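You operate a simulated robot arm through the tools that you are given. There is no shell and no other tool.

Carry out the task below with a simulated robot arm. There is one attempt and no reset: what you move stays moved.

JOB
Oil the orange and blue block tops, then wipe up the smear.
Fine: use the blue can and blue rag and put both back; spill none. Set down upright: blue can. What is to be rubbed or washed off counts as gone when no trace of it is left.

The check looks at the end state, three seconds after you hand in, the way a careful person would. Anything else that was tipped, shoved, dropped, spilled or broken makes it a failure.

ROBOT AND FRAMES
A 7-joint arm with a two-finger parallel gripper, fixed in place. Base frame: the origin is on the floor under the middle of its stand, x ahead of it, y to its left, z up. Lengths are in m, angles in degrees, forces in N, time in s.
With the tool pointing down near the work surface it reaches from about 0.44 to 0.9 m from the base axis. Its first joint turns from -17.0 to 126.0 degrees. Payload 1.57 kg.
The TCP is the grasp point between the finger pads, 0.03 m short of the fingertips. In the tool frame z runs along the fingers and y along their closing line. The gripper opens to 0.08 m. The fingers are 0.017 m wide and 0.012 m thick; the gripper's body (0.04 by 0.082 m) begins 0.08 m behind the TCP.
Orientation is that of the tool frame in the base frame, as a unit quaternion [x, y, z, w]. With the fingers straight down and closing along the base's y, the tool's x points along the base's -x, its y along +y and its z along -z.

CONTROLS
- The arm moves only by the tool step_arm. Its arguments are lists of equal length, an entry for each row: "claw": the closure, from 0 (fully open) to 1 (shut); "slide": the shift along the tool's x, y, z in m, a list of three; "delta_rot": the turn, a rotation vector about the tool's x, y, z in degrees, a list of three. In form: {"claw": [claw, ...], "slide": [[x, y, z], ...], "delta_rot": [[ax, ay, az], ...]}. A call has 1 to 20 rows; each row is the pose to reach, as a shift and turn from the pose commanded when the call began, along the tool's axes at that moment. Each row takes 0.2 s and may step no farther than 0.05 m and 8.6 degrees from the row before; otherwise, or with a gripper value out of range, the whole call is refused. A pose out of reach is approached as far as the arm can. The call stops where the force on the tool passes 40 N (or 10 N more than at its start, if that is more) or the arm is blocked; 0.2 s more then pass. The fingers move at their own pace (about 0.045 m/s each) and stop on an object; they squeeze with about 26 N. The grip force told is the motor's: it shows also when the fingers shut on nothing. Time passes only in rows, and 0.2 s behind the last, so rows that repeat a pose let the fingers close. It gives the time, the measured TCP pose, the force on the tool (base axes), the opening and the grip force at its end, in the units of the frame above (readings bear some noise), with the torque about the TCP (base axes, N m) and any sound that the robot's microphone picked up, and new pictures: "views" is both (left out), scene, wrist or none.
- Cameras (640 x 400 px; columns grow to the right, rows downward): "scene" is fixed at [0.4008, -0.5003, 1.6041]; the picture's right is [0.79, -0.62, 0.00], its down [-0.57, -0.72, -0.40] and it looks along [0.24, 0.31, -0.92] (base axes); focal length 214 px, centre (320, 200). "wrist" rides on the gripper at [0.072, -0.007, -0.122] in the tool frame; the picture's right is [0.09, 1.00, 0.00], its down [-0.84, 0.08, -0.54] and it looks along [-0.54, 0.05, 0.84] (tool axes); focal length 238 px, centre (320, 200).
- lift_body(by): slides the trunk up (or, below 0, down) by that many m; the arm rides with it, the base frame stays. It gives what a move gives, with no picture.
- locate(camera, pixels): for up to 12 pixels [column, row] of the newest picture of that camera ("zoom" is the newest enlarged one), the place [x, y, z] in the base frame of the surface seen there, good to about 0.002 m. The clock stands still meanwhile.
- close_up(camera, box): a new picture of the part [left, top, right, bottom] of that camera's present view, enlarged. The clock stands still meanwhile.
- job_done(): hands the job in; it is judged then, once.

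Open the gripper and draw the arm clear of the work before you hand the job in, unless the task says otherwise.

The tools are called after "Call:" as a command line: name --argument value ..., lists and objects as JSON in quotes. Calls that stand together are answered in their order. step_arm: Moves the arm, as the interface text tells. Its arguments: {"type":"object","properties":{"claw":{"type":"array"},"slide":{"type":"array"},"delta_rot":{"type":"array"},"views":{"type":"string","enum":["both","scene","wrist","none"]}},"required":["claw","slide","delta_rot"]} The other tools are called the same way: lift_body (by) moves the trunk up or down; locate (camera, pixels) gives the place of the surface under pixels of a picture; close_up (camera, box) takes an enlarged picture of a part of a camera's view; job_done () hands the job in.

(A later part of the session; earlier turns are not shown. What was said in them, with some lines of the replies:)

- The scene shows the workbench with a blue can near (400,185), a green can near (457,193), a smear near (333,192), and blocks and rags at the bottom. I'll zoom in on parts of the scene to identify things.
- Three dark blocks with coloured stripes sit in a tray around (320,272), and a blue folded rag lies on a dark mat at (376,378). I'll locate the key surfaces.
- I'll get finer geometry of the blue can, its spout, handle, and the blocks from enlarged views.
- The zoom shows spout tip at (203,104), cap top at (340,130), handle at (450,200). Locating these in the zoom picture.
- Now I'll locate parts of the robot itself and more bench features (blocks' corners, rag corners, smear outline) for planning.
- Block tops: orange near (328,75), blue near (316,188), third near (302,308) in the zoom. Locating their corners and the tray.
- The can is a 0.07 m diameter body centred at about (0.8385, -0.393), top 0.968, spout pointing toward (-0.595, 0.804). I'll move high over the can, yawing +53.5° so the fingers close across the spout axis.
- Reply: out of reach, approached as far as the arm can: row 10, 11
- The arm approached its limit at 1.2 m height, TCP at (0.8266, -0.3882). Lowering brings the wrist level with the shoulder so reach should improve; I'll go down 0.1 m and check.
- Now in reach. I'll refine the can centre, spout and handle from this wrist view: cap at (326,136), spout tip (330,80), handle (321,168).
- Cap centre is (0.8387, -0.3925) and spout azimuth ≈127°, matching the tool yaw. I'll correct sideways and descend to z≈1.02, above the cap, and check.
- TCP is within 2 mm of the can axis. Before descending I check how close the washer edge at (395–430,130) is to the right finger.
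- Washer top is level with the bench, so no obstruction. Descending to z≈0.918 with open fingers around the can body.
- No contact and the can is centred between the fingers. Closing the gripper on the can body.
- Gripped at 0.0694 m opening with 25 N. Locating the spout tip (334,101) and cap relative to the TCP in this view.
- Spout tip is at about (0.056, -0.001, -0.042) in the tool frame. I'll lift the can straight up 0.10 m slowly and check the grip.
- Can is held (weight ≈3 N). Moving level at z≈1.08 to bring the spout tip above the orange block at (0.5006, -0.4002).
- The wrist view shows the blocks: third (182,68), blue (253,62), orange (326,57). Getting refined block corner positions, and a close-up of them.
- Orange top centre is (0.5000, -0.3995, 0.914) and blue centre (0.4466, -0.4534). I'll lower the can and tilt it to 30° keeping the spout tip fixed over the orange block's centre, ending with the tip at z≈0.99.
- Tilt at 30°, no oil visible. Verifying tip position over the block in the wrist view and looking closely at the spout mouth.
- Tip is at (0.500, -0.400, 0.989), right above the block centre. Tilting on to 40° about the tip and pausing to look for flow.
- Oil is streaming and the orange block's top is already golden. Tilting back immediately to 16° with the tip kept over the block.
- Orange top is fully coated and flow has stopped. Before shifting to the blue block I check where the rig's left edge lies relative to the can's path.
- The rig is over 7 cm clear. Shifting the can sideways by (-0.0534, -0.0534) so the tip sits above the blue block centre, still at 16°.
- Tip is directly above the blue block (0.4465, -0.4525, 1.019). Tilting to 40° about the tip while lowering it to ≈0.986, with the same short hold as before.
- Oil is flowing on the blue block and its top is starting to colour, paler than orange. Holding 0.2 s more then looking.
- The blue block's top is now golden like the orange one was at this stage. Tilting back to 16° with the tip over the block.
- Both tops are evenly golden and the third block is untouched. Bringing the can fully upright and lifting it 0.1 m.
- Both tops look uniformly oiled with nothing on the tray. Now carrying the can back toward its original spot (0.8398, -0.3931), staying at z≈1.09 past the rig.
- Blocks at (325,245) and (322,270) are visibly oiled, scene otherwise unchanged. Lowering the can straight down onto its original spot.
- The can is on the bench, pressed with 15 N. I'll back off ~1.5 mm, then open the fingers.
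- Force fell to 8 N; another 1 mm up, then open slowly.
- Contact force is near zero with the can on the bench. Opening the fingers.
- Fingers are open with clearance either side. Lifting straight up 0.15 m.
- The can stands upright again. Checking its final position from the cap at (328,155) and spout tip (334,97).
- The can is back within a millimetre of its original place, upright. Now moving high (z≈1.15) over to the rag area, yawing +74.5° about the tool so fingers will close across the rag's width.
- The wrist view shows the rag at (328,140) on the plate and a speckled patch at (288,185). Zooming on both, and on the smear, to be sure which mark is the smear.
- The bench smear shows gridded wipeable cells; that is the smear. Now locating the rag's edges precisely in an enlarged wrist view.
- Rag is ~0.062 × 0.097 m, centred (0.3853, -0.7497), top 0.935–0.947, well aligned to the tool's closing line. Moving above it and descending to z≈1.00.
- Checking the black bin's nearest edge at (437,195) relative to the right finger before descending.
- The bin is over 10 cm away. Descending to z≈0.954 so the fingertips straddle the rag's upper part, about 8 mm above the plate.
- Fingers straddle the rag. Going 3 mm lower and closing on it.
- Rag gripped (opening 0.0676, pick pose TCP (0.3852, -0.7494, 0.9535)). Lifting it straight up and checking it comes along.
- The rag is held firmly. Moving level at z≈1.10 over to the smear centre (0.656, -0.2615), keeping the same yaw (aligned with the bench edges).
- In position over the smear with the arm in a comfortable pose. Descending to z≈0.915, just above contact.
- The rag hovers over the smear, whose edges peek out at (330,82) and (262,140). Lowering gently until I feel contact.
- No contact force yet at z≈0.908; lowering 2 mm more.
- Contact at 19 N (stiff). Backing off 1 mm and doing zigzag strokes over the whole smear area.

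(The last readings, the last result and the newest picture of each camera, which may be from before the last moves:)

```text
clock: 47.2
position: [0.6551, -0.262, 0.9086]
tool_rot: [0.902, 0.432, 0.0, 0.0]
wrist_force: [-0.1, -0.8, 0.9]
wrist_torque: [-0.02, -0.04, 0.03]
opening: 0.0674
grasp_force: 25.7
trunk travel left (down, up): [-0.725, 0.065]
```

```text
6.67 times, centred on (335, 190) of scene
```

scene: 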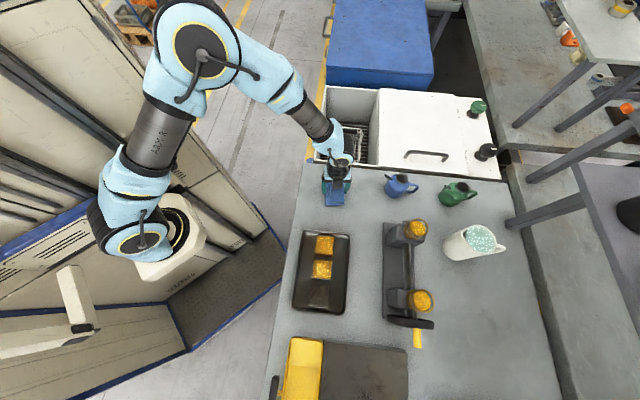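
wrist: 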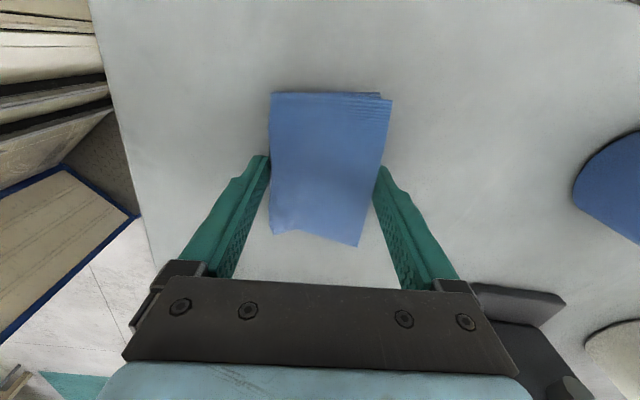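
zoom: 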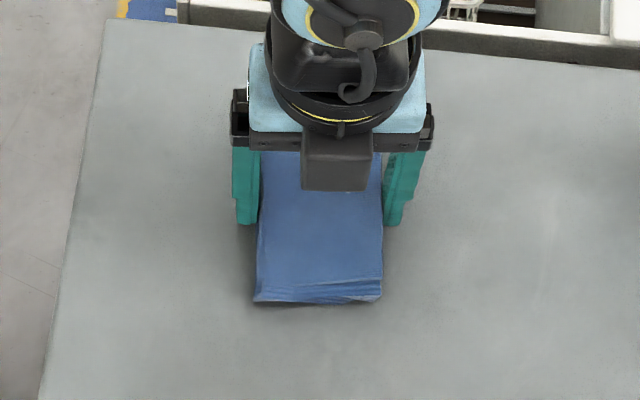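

The visible smear edges are gone. Lifting and moving back to inspect the area under the rag.

Call:
step_arm --claw '[1, 1, 1, 1, 1, 1]' --slide '[[0, 0, -0.02], [0, 0, -0.05], [-0.03, 0, -0.08], [-0.07, 0, -0.1], [-0.1, 0, -0.12], [-0.1, 0, -0.12]]' --delta_rot '[[0, 0, 0], [0, 0, 0], [0, 0, 0], [0, 0, 0], [0, 0, 0], [0, 0, 0]]'

Call:
close_up --camera "scene" --box '[300, 160, 370, 220]'

Call:
close_up --camera "wrist" --box '[220, 0, 440, 130]'

```text
clock: 48.6
position: [0.5925, -0.3413, 1.0256]
tool_rot: [0.902, 0.432, 0.0, 0.0]
wrist_force: [0.1, 1.0, -0.6]
wrist_torque: [-0.01, 0.0, -0.01]
opening: 0.067
grasp_force: 25.9
trunk travel left (down, up): [-0.725, 0.065]
```

scene: 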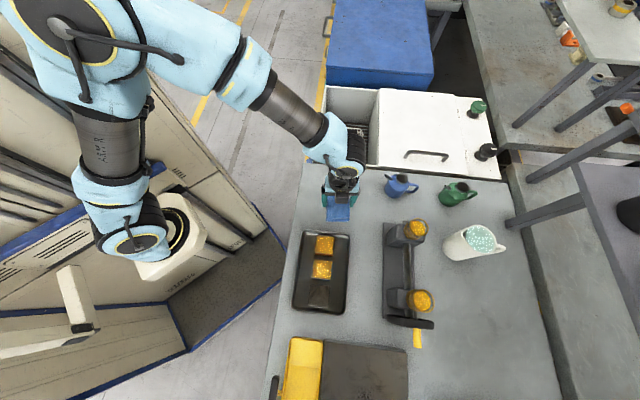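
wrist: 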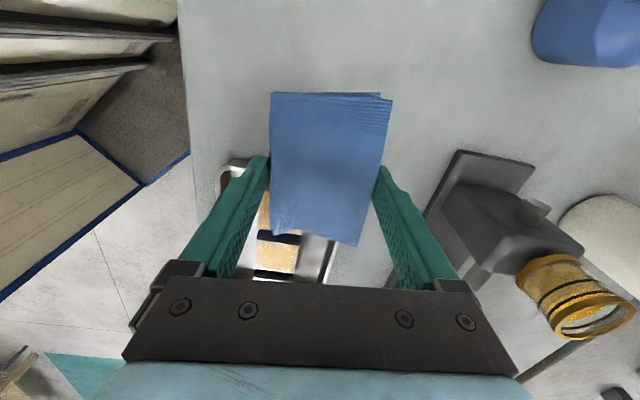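

```text
6.67 times, centred on (335, 190) of scene
```

zoom: 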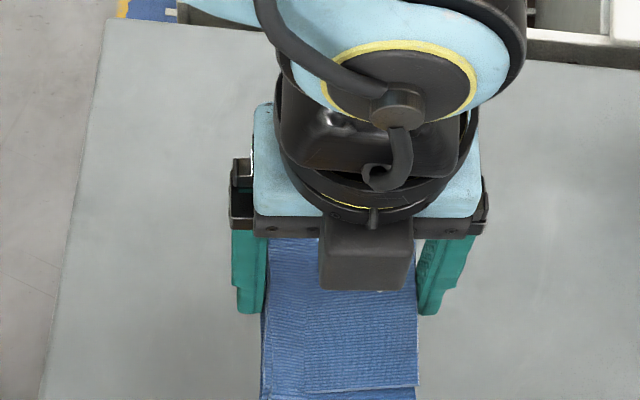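

```text
2.91 times, centred on (330, 65) of wrist
```

zoom: 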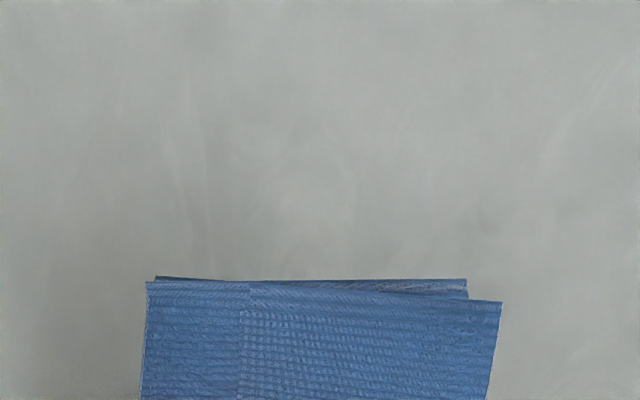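

The seen part looks clean. Raising and drawing back toward the plate so the scene camera has an unobstructed view of the whole smear area.

Call:
step_arm --claw '[1, 1, 1, 1, 1, 1, 1, 1, 1]' --slide '[[0, 0.005, -0.035], [-0.02, 0.01, -0.07], [-0.055, 0.02, -0.08], [-0.095, 0.03, -0.08], [-0.135, 0.04, -0.08], [-0.175, 0.05, -0.08], [-0.215, 0.06, -0.08], [-0.25, 0.07, -0.08], [-0.25, 0.07, -0.08]]' --delta_rot '[[0, 0, 0], [0, 0, 0], [0, 0, 0], [0, 0, 0], [0, 0, 0], [0, 0, 0], [0, 0, 0], [0, 0, 0], [0, 0, 0]]'

Call:
close_up --camera "scene" --box '[300, 160, 370, 220]'

Call:
close_up --camera "scene" --box '[315, 172, 352, 212]'

```text
clock: 50.6
position: [0.4915, -0.5837, 1.106]
tool_rot: [0.902, 0.432, -0.001, 0.0]
wrist_force: [0.3, 0.5, 0.0]
wrist_torque: [0.03, -0.02, 0.01]
opening: 0.0672
grasp_force: 25.9
trunk travel left (down, up): [-0.725, 0.065]
```

scene: 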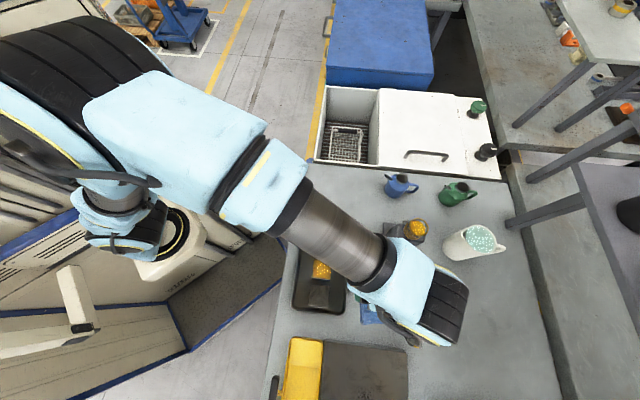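
wrist: 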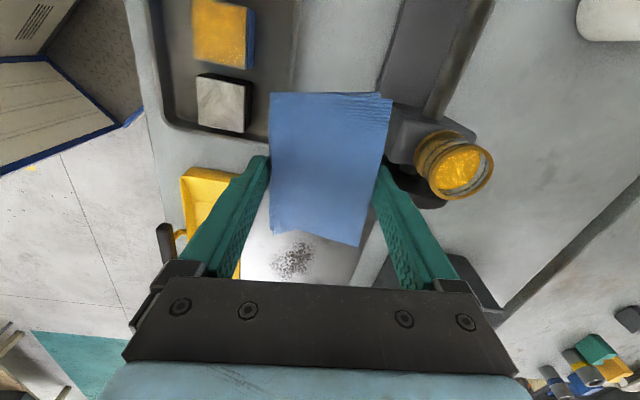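

```text
6.67 times, centred on (335, 190) of scene
```

zoom: 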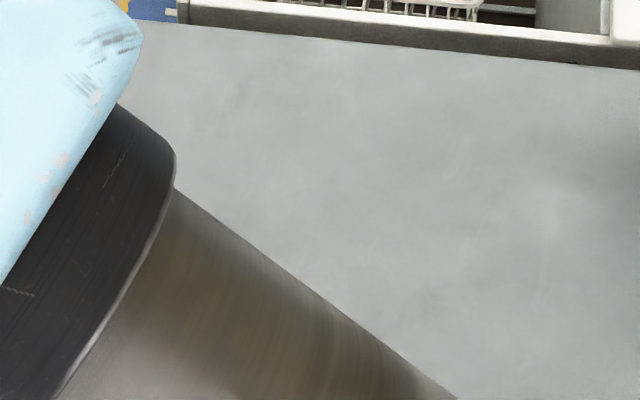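

```text
10.00 times, centred on (334, 192) of scene
```

zoom: 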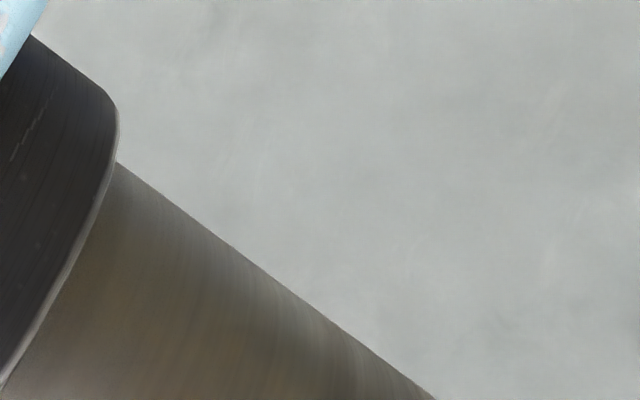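

The visible part of the smear area is clean; the forearm hides the lower-left corner. Continuing to above the plate, where the scene view is free.

Call:
step_arm --claw '[1, 1, 1, 1, 1, 1, 1]' --slide '[[-0.03, 0.0035, 0], [-0.07, 0.0075, 0], [-0.11, 0.0118, 0], [-0.15, 0.016, 0], [-0.18, 0.0193, 0], [-0.1958, 0.0209, 0], [-0.1958, 0.0209, 0]]' --delta_rot '[[0, 0, 0], [0, 0, 0], [0, 0, 0], [0, 0, 0], [0, 0, 0], [0, 0, 0], [0, 0, 0]]'

Call:
close_up --camera "scene" --box '[300, 160, 370, 220]'

Call:
close_up --camera "scene" --box '[315, 172, 352, 212]'

```text
clock: 52.2
position: [0.3821, -0.7452, 1.1081]
tool_rot: [0.902, 0.432, 0.001, 0.0]
wrist_force: [-0.6, 0.3, -0.7]
wrist_torque: [0.01, -0.02, -0.01]
opening: 0.0672
grasp_force: 25.8
trunk travel left (down, up): [-0.725, 0.065]
```

scene: 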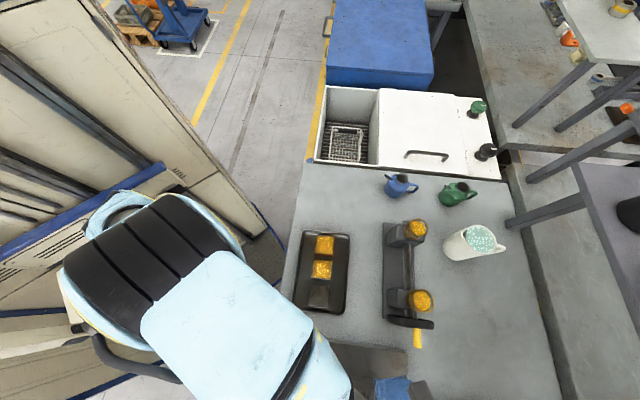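
wrist: 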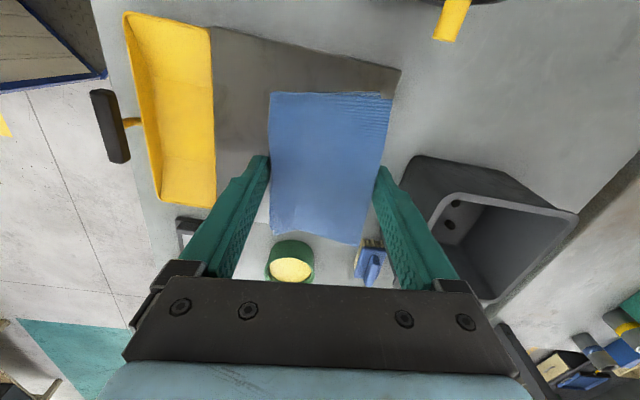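

```text
6.67 times, centred on (335, 190) of scene
```

zoom: 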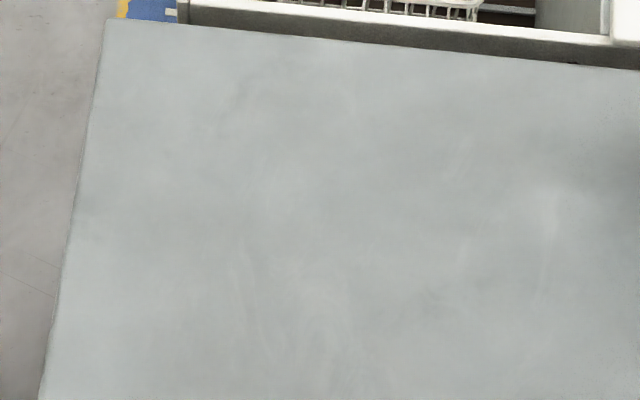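

```text
10.00 times, centred on (334, 192) of scene
```

zoom: 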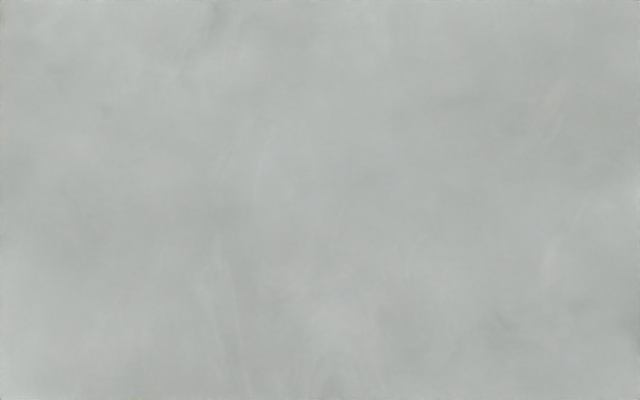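

The smear area now looks like plain bench. I'll take the same close-up box as before wiping to compare for any faint traces, and check the blocks and can too.

Call:
close_up --camera "scene" --box '[310, 170, 358, 215]'

Call:
close_up --camera "scene" --box '[285, 225, 355, 320]'

Call:
close_up --camera "wrist" --box '[220, 80, 420, 280]'

```text
8.89 times, centred on (334, 192) of scene
```

zoom: 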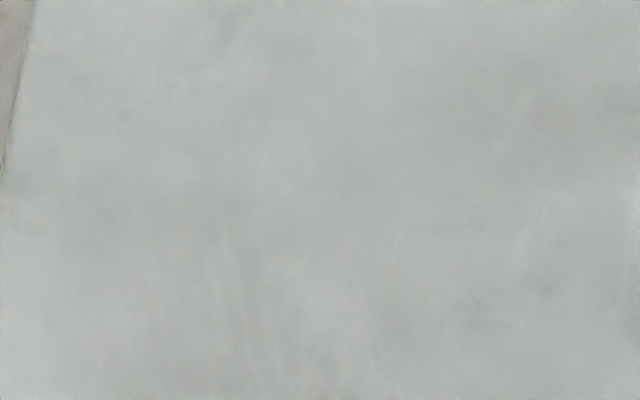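

```text
4.21 times, centred on (320, 272) of scene
```

zoom: 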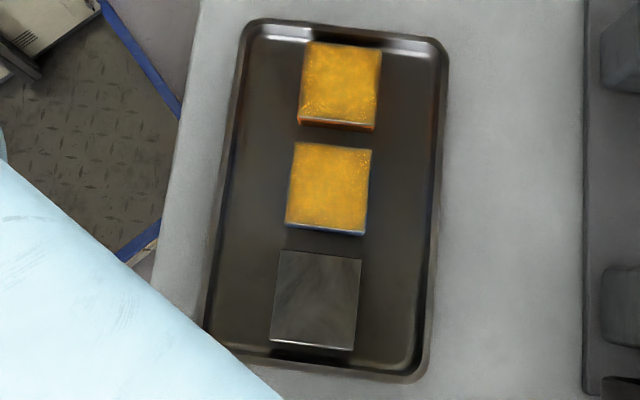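

```text
2.00 times, centred on (320, 180) of wrist
```

zoom: 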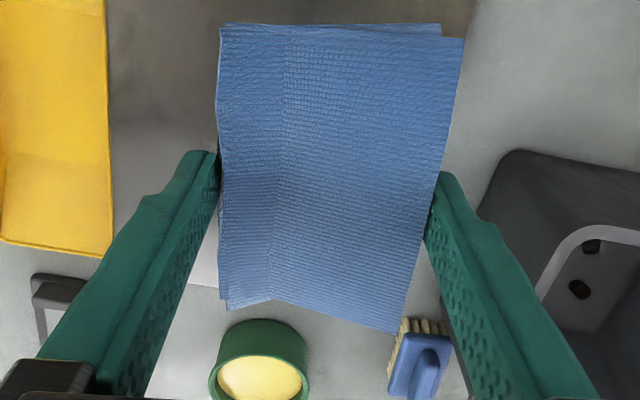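

No trace is visible and both oiled tops are intact. As insurance against a faint residue I'll make a second wiping pass; moving back over the smear spot first.

Call:
step_arm --claw '[1, 1, 1, 1, 1, 1, 1, 1, 1, 1, 1, 1, 1, 1, 1, 1]' --slide '[[0.02, -0.0033, 0], [0.058, -0.0095, 0], [0.098, -0.016, 0], [0.138, -0.0225, 0], [0.178, -0.029, 0], [0.218, -0.0355, 0], [0.258, -0.042, 0], [0.298, -0.0486, 0], [0.338, -0.0551, 0], [0.378, -0.0616, 0], [0.418, -0.0681, 0], [0.458, -0.0746, 0], [0.498, -0.0812, 0], [0.53, -0.0864, 0], [0.5472, -0.0892, 0], [0.5472, -0.0892, 0]]' --delta_rot '[[0, 0, 0], [0, 0, 0], [0, 0, 0], [0, 0, 0], [0, 0, 0], [0, 0, 0], [0, 0, 0], [0, 0, 0], [0, 0, 0], [0, 0, 0], [0, 0, 0], [0, 0, 0], [0, 0, 0], [0, 0, 0], [0, 0, 0], [0, 0, 0]]' --views "wrist"

Call:
close_up --camera "wrist" --box '[240, 20, 420, 110]'

```text
clock: 55.6
position: [0.657, -0.2631, 1.1074]
tool_rot: [0.902, 0.432, 0.0, 0.0]
wrist_force: [-1.8, 0.1, -0.2]
wrist_torque: [0.02, 0.0, 0.01]
opening: 0.0671
grasp_force: 25.9
trunk travel left (down, up): [-0.725, 0.065]
```

wrist: 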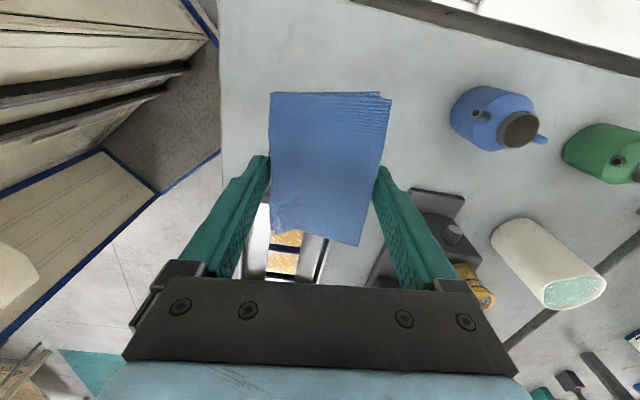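

```text
3.56 times, centred on (330, 65) of wrist
```

zoom: 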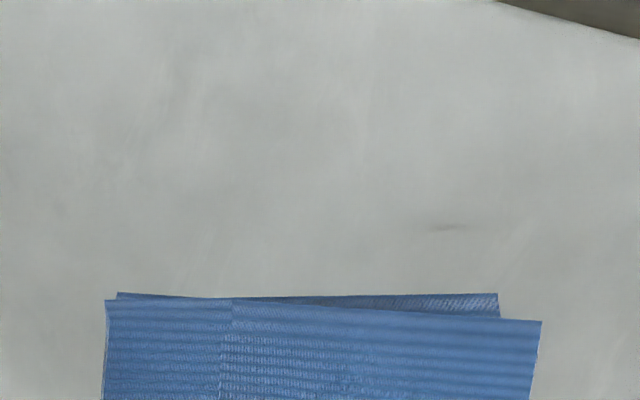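

There is a small faint dark mark at zoom (447,227). Locating it to see whether it lies in the smear's former area.

Call:
locate --camera "zoom" --pixels '[[447, 227], [430, 229], [465, 226]]'

Call:
close_up --camera "wrist" --box '[340, 55, 400, 92]'

Call:
close_up --camera "scene" --box '[335, 165, 365, 190]'

```text
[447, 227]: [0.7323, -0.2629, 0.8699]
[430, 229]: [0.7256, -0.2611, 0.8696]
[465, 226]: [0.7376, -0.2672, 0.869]
```

```text
10.67 times, centred on (370, 74) of wrist
```

zoom: 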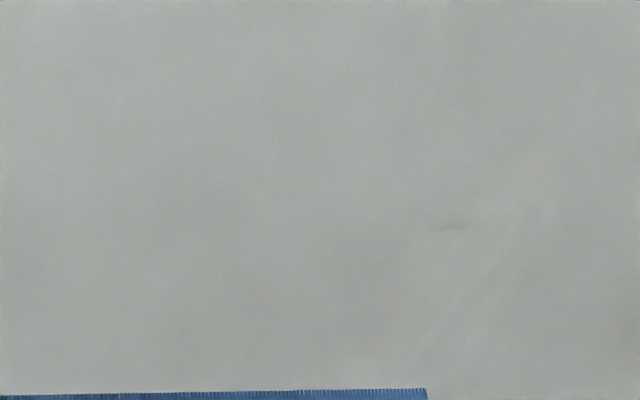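

```text
16.00 times, centred on (350, 178) of scene
```

zoom: 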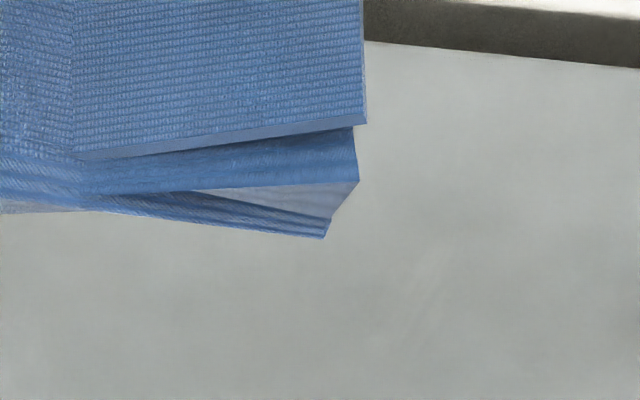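

The mark is a faint blemish about 2 cm outside the former smear; I'll cover it as well. Descending to just above contact.

Call:
step_arm --claw '[1, 1, 1, 1, 1, 1, 1, 1, 1]' --slide '[[0, 0, 0.03], [0, 0, 0.065], [0, 0, 0.1], [0, 0, 0.135], [0, 0, 0.165], [0, 0, 0.185], [0, 0, 0.195], [0, 0, 0.199], [0, 0, 0.199]]' --delta_rot '[[0, 0, 0], [0, 0, 0], [0, 0, 0], [0, 0, 0], [0, 0, 0], [0, 0, 0], [0, 0, 0], [0, 0, 0], [0, 0, 0]]' --views "none"

```text
clock: 57.6
position: [0.6574, -0.2633, 0.9076]
tool_rot: [0.902, 0.432, 0.0, -0.001]
wrist_force: [0.3, 0.7, -0.6]
wrist_torque: [-0.02, -0.03, -0.01]
opening: 0.0671
grasp_force: 25.4
trunk travel left (down, up): [-0.725, 0.065]
```

Not yet touching; lowering 1.2 mm more.

Call:
step_arm --claw '[1, 1]' --slide '[[0, 0, 0.0012], [0, 0, 0.0012]]' --delta_rot '[[0, 0, 0], [0, 0, 0]]' --views "none"

```text
clock: 58.2
position: [0.6588, -0.2624, 0.9065]
tool_rot: [0.902, 0.432, 0.0, 0.0]
wrist_force: [0.6, -0.1, -0.1]
wrist_torque: [0.0, 0.03, 0.02]
opening: 0.0673
grasp_force: 26.0
trunk travel left (down, up): [-0.725, 0.065]
```

Still no contact force; lowering another 1 mm.

Call:
step_arm --claw '[1, 1]' --slide '[[0, 0, 0.001], [0, 0, 0.001]]' --delta_rot '[[0, 0, 0], [0, 0, 0]]' --views "none"

```text
clock: 58.8
position: [0.6577, -0.263, 0.9077]
tool_rot: [0.901, 0.433, 0.0, 0.001]
wrist_force: [-3.3, 1.7, 10.1]
wrist_torque: [0.09, 0.22, -0.07]
opening: 0.0669
grasp_force: 25.8
trunk travel left (down, up): [-0.725, 0.065]
```

Contact with 10 N. Making the second zigzag pass at this pressure, slightly wider.

Call:
step_arm --claw '[1, 1, 1, 1, 1, 1, 1, 1, 1, 1, 1, 1, 1, 1, 1, 1, 1, 1, 1, 1]' --slide '[[0.025, 0, 0], [0.048, 0, 0], [0.015, 0, 0], [-0.02, 0, 0], [-0.05, 0, 0], [-0.05, -0.03, 0], [-0.018, -0.03, 0], [0.015, -0.03, 0], [0.048, -0.03, 0], [0.048, 0, 0], [0.048, 0.03, 0], [0.048, 0.042, 0], [0.015, 0.042, 0], [-0.018, 0.042, 0], [-0.05, 0.042, 0], [-0.05, 0.02, 0], [-0.015, 0.02, 0], [0.02, 0.02, 0], [0.048, 0.01, 0], [0.01, 0, 0]]' --delta_rot '[[0, 0, 0], [0, 0, 0], [0, 0, 0], [0, 0, 0], [0, 0, 0], [0, 0, 0], [0, 0, 0], [0, 0, 0], [0, 0, 0], [0, 0, 0], [0, 0, 0], [0, 0, 0], [0, 0, 0], [0, 0, 0], [0, 0, 0], [0, 0, 0], [0, 0, 0], [0, 0, 0], [0, 0, 0], [0, 0, 0]]'

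```text
clock: 63.0
position: [0.6661, -0.255, 0.9061]
tool_rot: [0.902, 0.432, 0.0, 0.001]
wrist_force: [0.7, 0.0, -0.5]
wrist_torque: [-0.02, 0.0, 0.01]
opening: 0.0669
grasp_force: 26.1
trunk travel left (down, up): [-0.725, 0.065]
```

scene: 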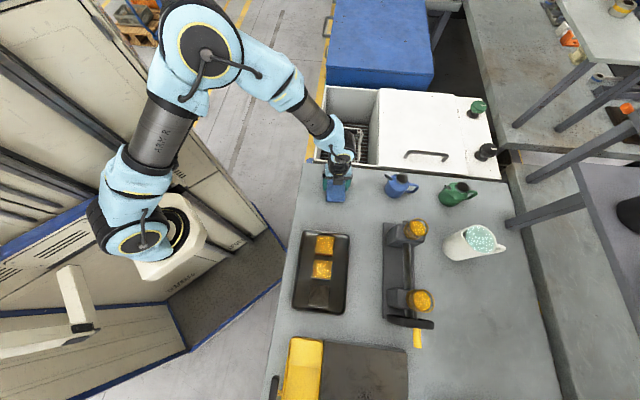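
wrist: 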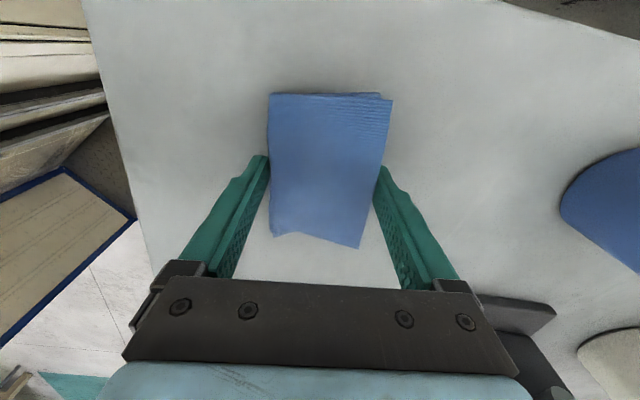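

Pass complete, rag still firmly in place. Lifting to z≈1.10 and heading back toward the plate.

Call:
step_arm --claw '[1, 1, 1, 1, 1, 1, 1, 1, 1, 1, 1, 1, 1, 1, 1, 1, 1, 1, 1, 1]' --slide '[[0, 0, -0.03], [0, 0, -0.075], [0, 0, -0.12], [0, 0, -0.165], [-0.01, 0.0016, -0.2], [-0.04, 0.0066, -0.2], [-0.08, 0.0131, -0.2], [-0.12, 0.0197, -0.2], [-0.16, 0.0263, -0.2], [-0.2, 0.0329, -0.2], [-0.24, 0.0394, -0.2], [-0.28, 0.046, -0.2], [-0.32, 0.0526, -0.2], [-0.36, 0.0592, -0.2], [-0.4, 0.0657, -0.2], [-0.44, 0.0723, -0.2], [-0.48, 0.0789, -0.2], [-0.52, 0.0855, -0.2], [-0.55, 0.0904, -0.2], [-0.5592, 0.0919, -0.2]]' --delta_rot '[[0, 0, 0], [0, 0, 0], [0, 0, 0], [0, 0, 0], [0, 0, 0], [0, 0, 0], [0, 0, 0], [0, 0, 0], [0, 0, 0], [0, 0, 0], [0, 0, 0], [0, 0, 0], [0, 0, 0], [0, 0, 0], [0, 0, 0], [0, 0, 0], [0, 0, 0], [0, 0, 0], [0, 0, 0], [0, 0, 0]]'

Call:
close_up --camera "scene" --box '[300, 160, 370, 220]'

Call:
close_up --camera "wrist" --box '[220, 80, 420, 280]'

```text
clock: 67.2
position: [0.3857, -0.7497, 1.1059]
tool_rot: [0.902, 0.432, 0.0, 0.0]
wrist_force: [-0.3, 0.3, -1.2]
wrist_torque: [-0.05, -0.03, 0.02]
opening: 0.0669
grasp_force: 26.0
trunk travel left (down, up): [-0.725, 0.065]
```

scene: 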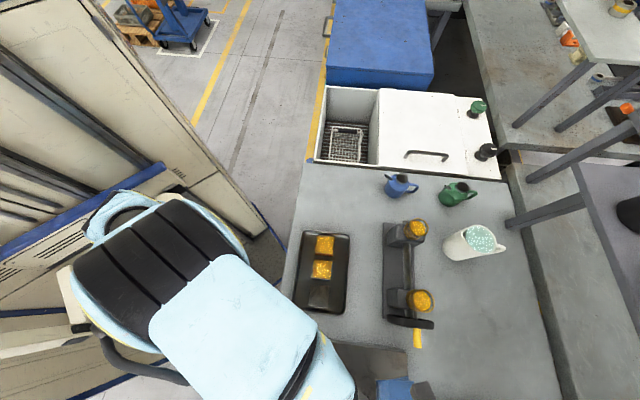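
wrist: 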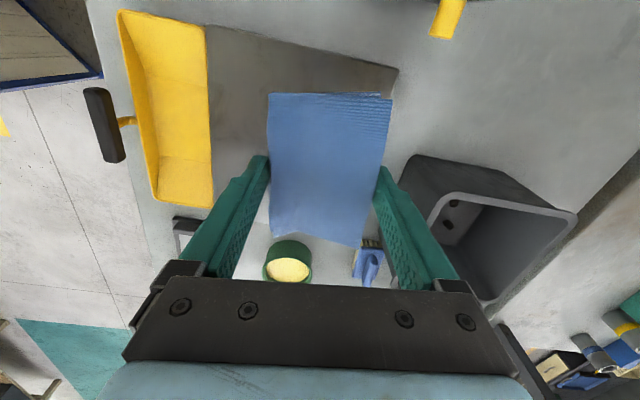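

```text
6.67 times, centred on (335, 190) of scene
```

zoom: 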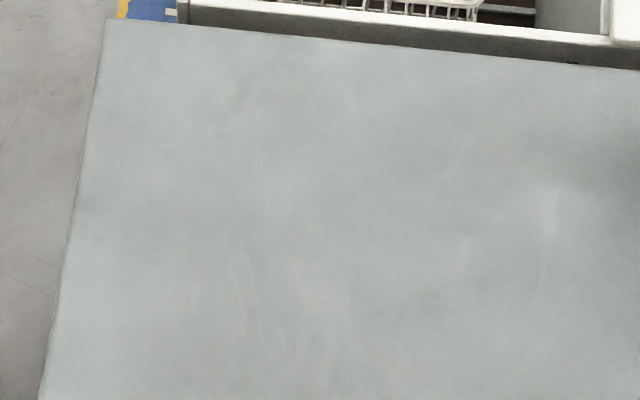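

```text
2.00 times, centred on (320, 180) of wrist
```

zoom: 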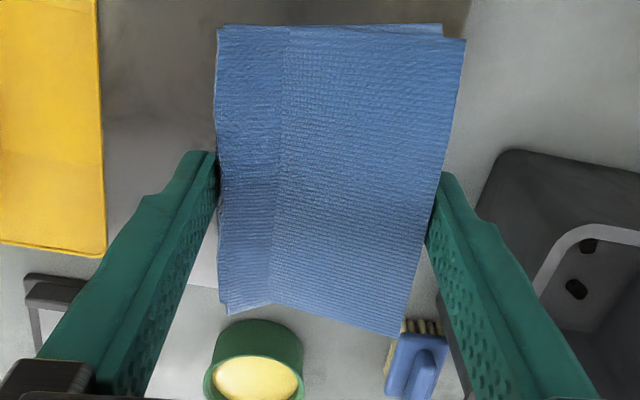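

The area is clean, unchanged between passes. TCP is over the pick pose (0.3857, -0.7497); lowering the rag toward the plate.

Call:
step_arm --claw '[1, 1, 1, 1, 1, 1, 1]' --slide '[[0, 0, 0.035], [0, 0, 0.07], [0, 0, 0.105], [0, 0, 0.13], [0, 0, 0.145], [0, 0, 0.151], [0, 0, 0.151]]' --delta_rot '[[0, 0, 0], [0, 0, 0], [0, 0, 0], [0, 0, 0], [0, 0, 0], [0, 0, 0], [0, 0, 0]]'

```text
clock: 68.8
position: [0.3855, -0.7476, 0.9559]
tool_rot: [0.902, 0.432, 0.0, 0.0]
wrist_force: [-0.4, -0.5, -1.0]
wrist_torque: [0.0, 0.0, -0.01]
opening: 0.0673
grasp_force: 25.5
trunk travel left (down, up): [-0.725, 0.065]
```

scene: 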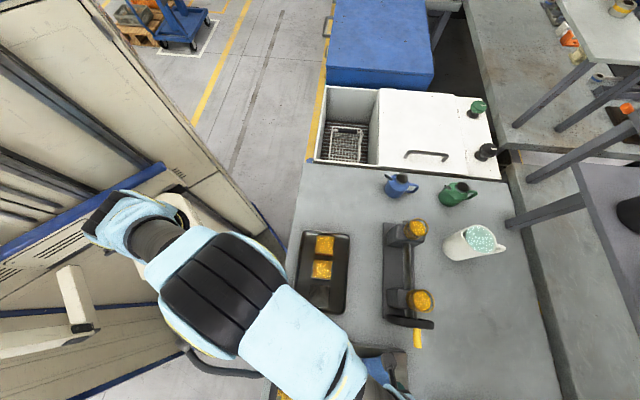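
wrist: 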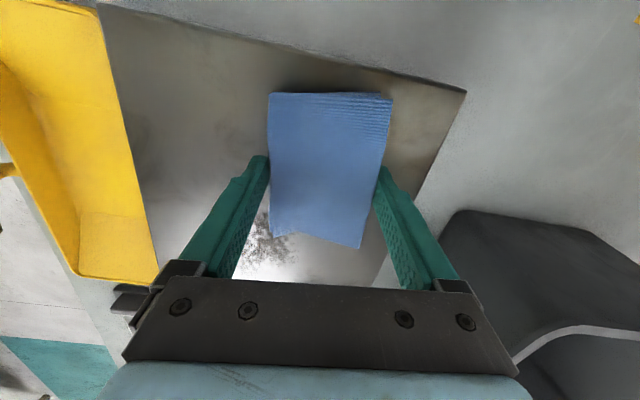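

The rag hovers a few mm above the plate at its original place. Lowering 4 mm and checking the force.

Call:
step_arm --claw '[1, 1, 1]' --slide '[[0, 0, 0.002], [0, 0, 0.004], [0, 0, 0.004]]' --delta_rot '[[0, 0, 0], [0, 0, 0], [0, 0, 0]]' --views "none"

```text
clock: 69.6
position: [0.3852, -0.7475, 0.9512]
tool_rot: [0.902, 0.432, 0.0, 0.001]
wrist_force: [0.4, 0.4, 0.1]
wrist_torque: [0.01, 0.01, 0.01]
opening: 0.0671
grasp_force: 26.3
trunk travel left (down, up): [-0.725, 0.065]
```

No contact yet at 0.951; lowering 1 mm.

Call:
step_arm --claw '[1, 1]' --slide '[[0, 0, 0.001], [0, 0, 0.001]]' --delta_rot '[[0, 0, 0], [0, 0, 0]]' --views "none"

```text
clock: 70.2
position: [0.3852, -0.7485, 0.9505]
tool_rot: [0.902, 0.433, 0.0, 0.0]
wrist_force: [0.8, 0.5, -0.8]
wrist_torque: [-0.01, 0.01, 0.0]
opening: 0.067
grasp_force: 26.5
trunk travel left (down, up): [-0.725, 0.065]
```

Still free; one more millimetre.

Call:
step_arm --claw '[1, 1]' --slide '[[0, 0, 0.001], [0, 0, 0.001]]' --delta_rot '[[0, 0, 0], [0, 0, 0]]' --views "none"

```text
clock: 70.8
position: [0.3857, -0.7487, 0.9492]
tool_rot: [0.902, 0.432, 0.0, 0.0]
wrist_force: [0.4, 0.4, 6.3]
wrist_torque: [0.18, 0.11, -0.01]
opening: 0.0668
grasp_force: 26.4
trunk travel left (down, up): [-0.725, 0.065]
```

Contact at 6 N: the rag rests on the plate. Opening the fingers.

Call:
step_arm --claw '[0.1, 0, 0, 0]' --slide '[[0, 0, 0], [0, 0, 0], [0, 0, 0], [0, 0, 0]]' --delta_rot '[[0, 0, 0], [0, 0, 0], [0, 0, 0], [0, 0, 0]]' --views "wrist"

Call:
close_up --camera "wrist" --box '[220, 80, 420, 280]'

```text
clock: 71.8
position: [0.3854, -0.7476, 0.9488]
tool_rot: [0.902, 0.432, -0.001, 0.0]
wrist_force: [0.1, -0.2, -0.5]
wrist_torque: [-0.01, -0.01, -0.01]
opening: 0.0798
grasp_force: 0.0
trunk travel left (down, up): [-0.725, 0.065]
```

wrist: 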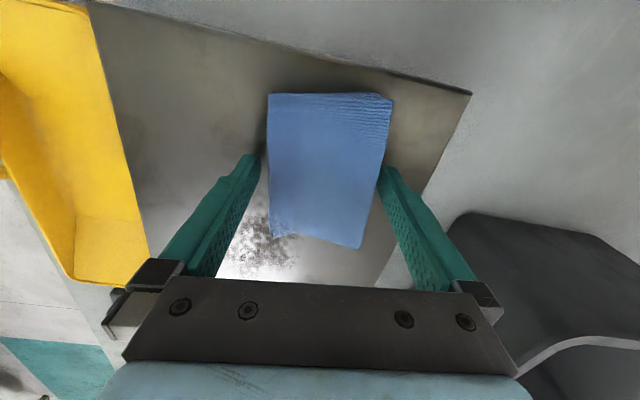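

```text
2.00 times, centred on (320, 180) of wrist
```

zoom: 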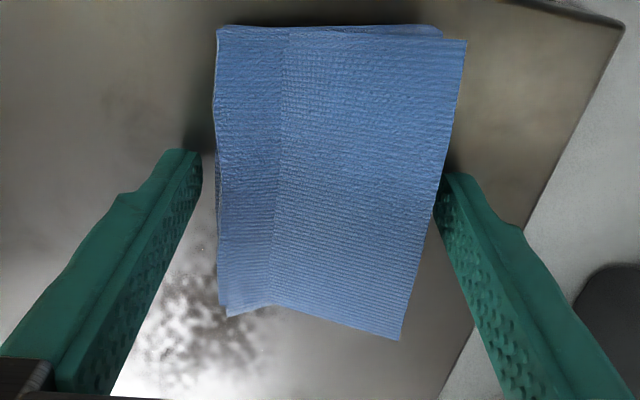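

The rag is released with clearance either side. Lifting straight up 0.2 m.

Call:
step_arm --claw '[0, 0, 0, 0, 0, 0, 0]' --slide '[[0, 0, -0.01], [0, 0, -0.03], [0, 0, -0.06], [0, 0, -0.1], [0, 0, -0.15], [0, 0, -0.2], [0, 0, -0.2]]' --delta_rot '[[0, 0, 0], [0, 0, 0], [0, 0, 0], [0, 0, 0], [0, 0, 0], [0, 0, 0], [0, 0, 0]]'

Call:
close_up --camera "wrist" --box '[220, 60, 420, 220]'

```text
clock: 73.4
position: [0.3839, -0.7517, 1.1508]
tool_rot: [0.902, 0.432, 0.0, 0.001]
wrist_force: [-0.1, 0.1, 0.8]
wrist_torque: [-0.01, 0.02, -0.01]
opening: 0.0798
grasp_force: 0.2
trunk travel left (down, up): [-0.725, 0.065]
```

scene: 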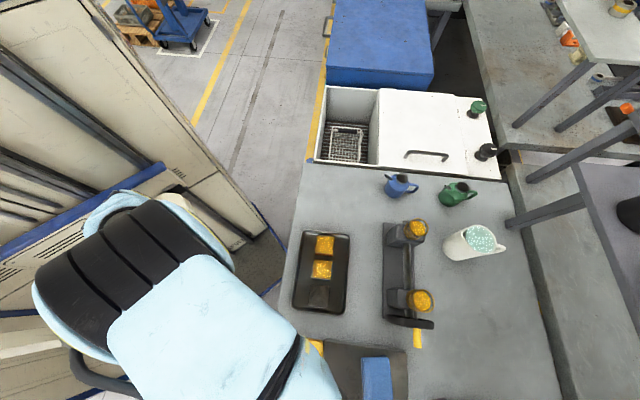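
wrist: 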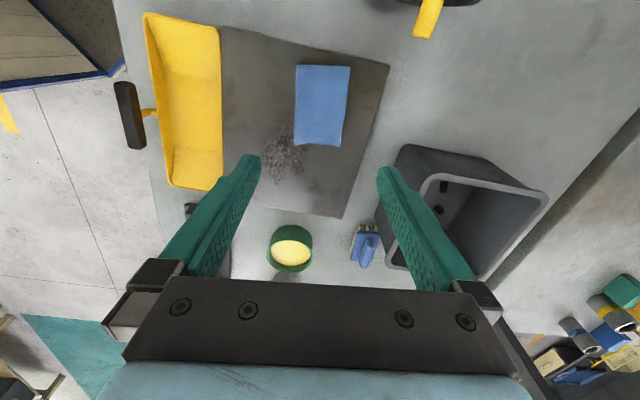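

```text
2.50 times, centred on (320, 140) of wrist
```

zoom: 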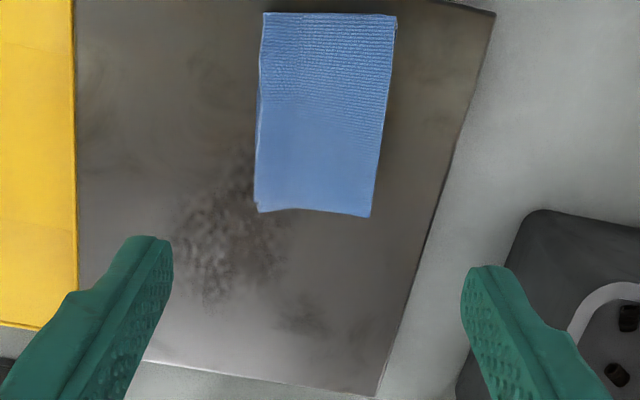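

Verifying the rag's corners against the original placement.

Call:
locate --camera "zoom" --pixels '[[268, 20], [391, 26], [367, 211], [260, 205], [325, 120]]'

Call:
close_up --camera "scene" --box '[290, 165, 500, 300]'

Call:
close_up --camera "scene" --box '[285, 225, 355, 320]'

```text
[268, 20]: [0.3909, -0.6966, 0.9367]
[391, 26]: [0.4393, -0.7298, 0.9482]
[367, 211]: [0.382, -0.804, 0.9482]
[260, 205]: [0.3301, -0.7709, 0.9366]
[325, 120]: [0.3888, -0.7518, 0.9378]
```

```text
2.96 times, centred on (395, 232) of scene
```

zoom: 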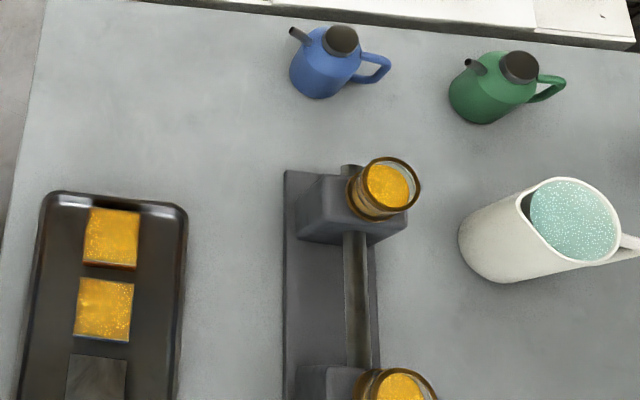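

```text
4.21 times, centred on (320, 272) of scene
```

zoom: 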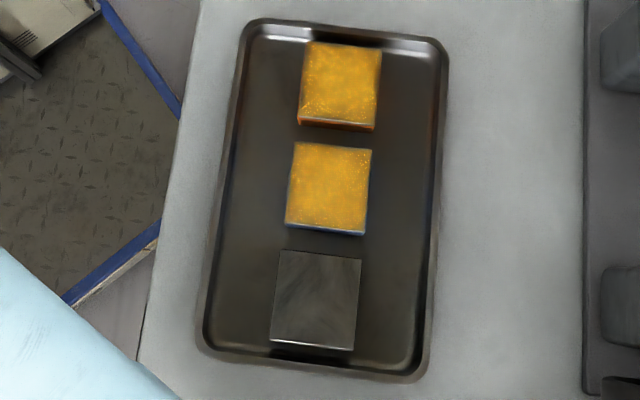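

Everything is in place: both tops oiled, can and rag back, smear gone. Drawing the open gripper up and away from the bench to near its starting pose.

Call:
step_arm --claw '[0, 0, 0, 0, 0, 0, 0, 0, 0, 0, 0, 0, 0, 0, 0, 0, 0, 0, 0, 0]' --slide '[[0.01, -0.0026, -0.025], [0.0413, -0.0107, -0.05], [0.0826, -0.0214, -0.05], [0.1239, -0.032, -0.05], [0.1652, -0.0427, -0.05], [0.2065, -0.0534, -0.05], [0.2478, -0.0641, -0.05], [0.2891, -0.0748, -0.05], [0.3304, -0.0855, -0.05], [0.3717, -0.0961, -0.05], [0.413, -0.1068, -0.05], [0.4543, -0.1175, -0.05], [0.4956, -0.1282, -0.05], [0.5369, -0.1389, -0.05], [0.5782, -0.1495, -0.05], [0.6195, -0.1602, -0.05], [0.6608, -0.1709, -0.05], [0.7021, -0.1816, -0.05], [0.7435, -0.1923, -0.05], [0.7435, -0.1923, -0.05]]' --delta_rot '[[0, 0, 0], [0, 0, 0], [0, 0, 0], [0, 0, 0], [0, 0, 0], [0, 0, 0], [0, 0, 0], [0, 0, 0], [0, 0, 0], [0, 0, 0], [0, 0, 0], [0, 0, 0], [0, 0, 0], [0, 0, 0], [0, 0, 0], [0, 0, 0], [0, 0, 0], [0, 0, 0], [0, 0, 0], [0, 0, 0]]'

Call:
close_up --camera "scene" --box '[270, 160, 510, 310]'

Call:
close_up --camera "scene" --box '[260, 310, 440, 400]'

```text
clock: 77.6
position: [0.701, -0.0484, 1.198]
tool_rot: [0.902, 0.432, -0.001, 0.001]
wrist_force: [0.5, -0.3, 0.2]
wrist_torque: [0.0, 0.02, -0.01]
opening: 0.0801
grasp_force: 0.1
trunk travel left (down, up): [-0.725, 0.065]
```

scene: 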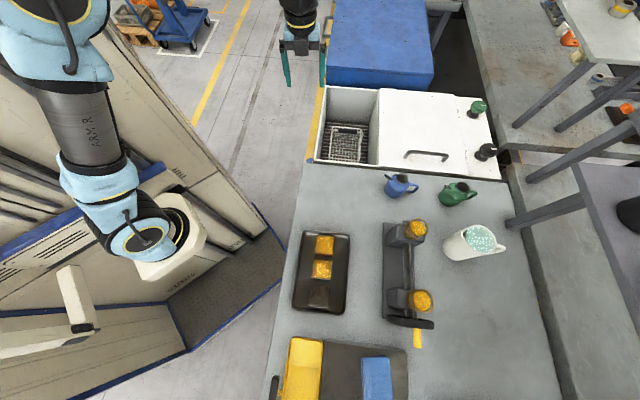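
wrist: 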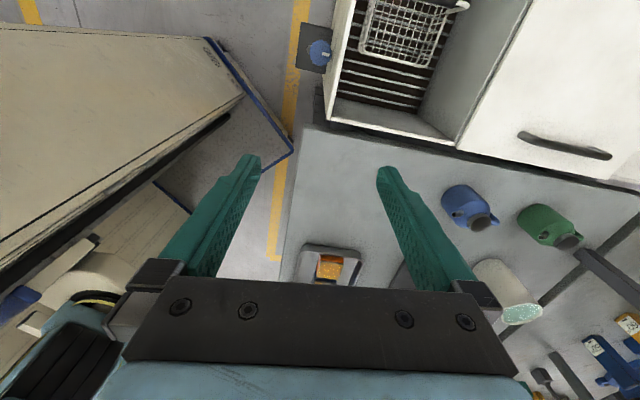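

```text
2.67 times, centred on (390, 235) of scene
```

zoom: 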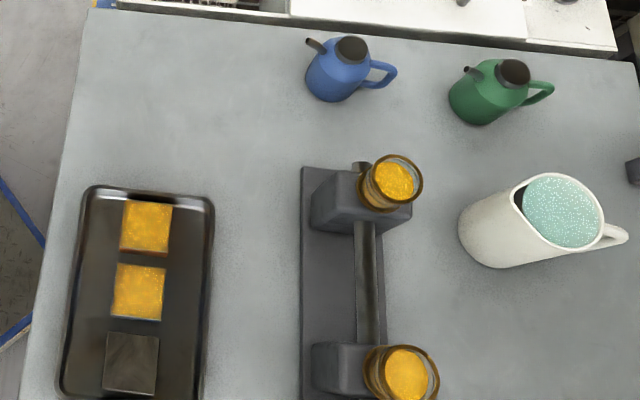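

```text
3.56 times, centred on (350, 355) of scene
```

zoom: 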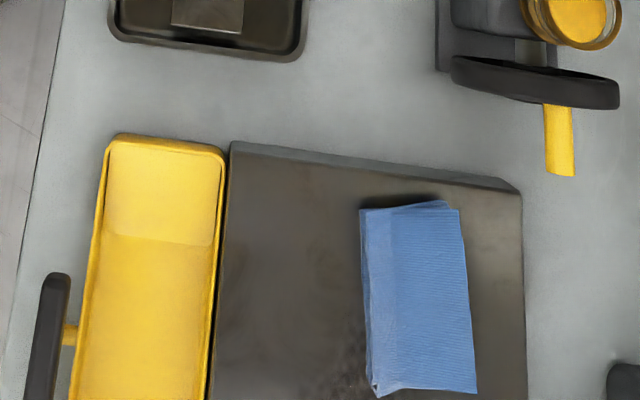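

The final views show orange and blue tops golden, the third block bare, the smear gone, the blue can upright at (400,185), and the blue rag on its plate at (376,378). The gripper is open and clear, so I hand the job in.

Call:
job_done

```text
The job is handed in.
```

I oiled the orange and blue block tops, wiped up the smear on the bench, and handed the job in. I don't have the check's result.

- **Oiling:** I poured from the blue can over each block until its top was evenly golden. The third block is still bare, and no oil shows on the tray or bench.
- **Smear:** I wiped it with the blue rag in two passes. The first pass left nothing visible. The second was insurance against a faint residue, and the spot looked the same afterwards.
- **Can and rag:** The blue can stands upright within about 2 mm of where it started. The blue rag lies on its plate within about 4 mm of its original place.
- **Arm:** The gripper is open and clear of the bench, close to its starting position.

There is also a dark speckled patch on the plate that holds the rag. I took it to be part of the plate rather than the smear you meant, so I left it alone.
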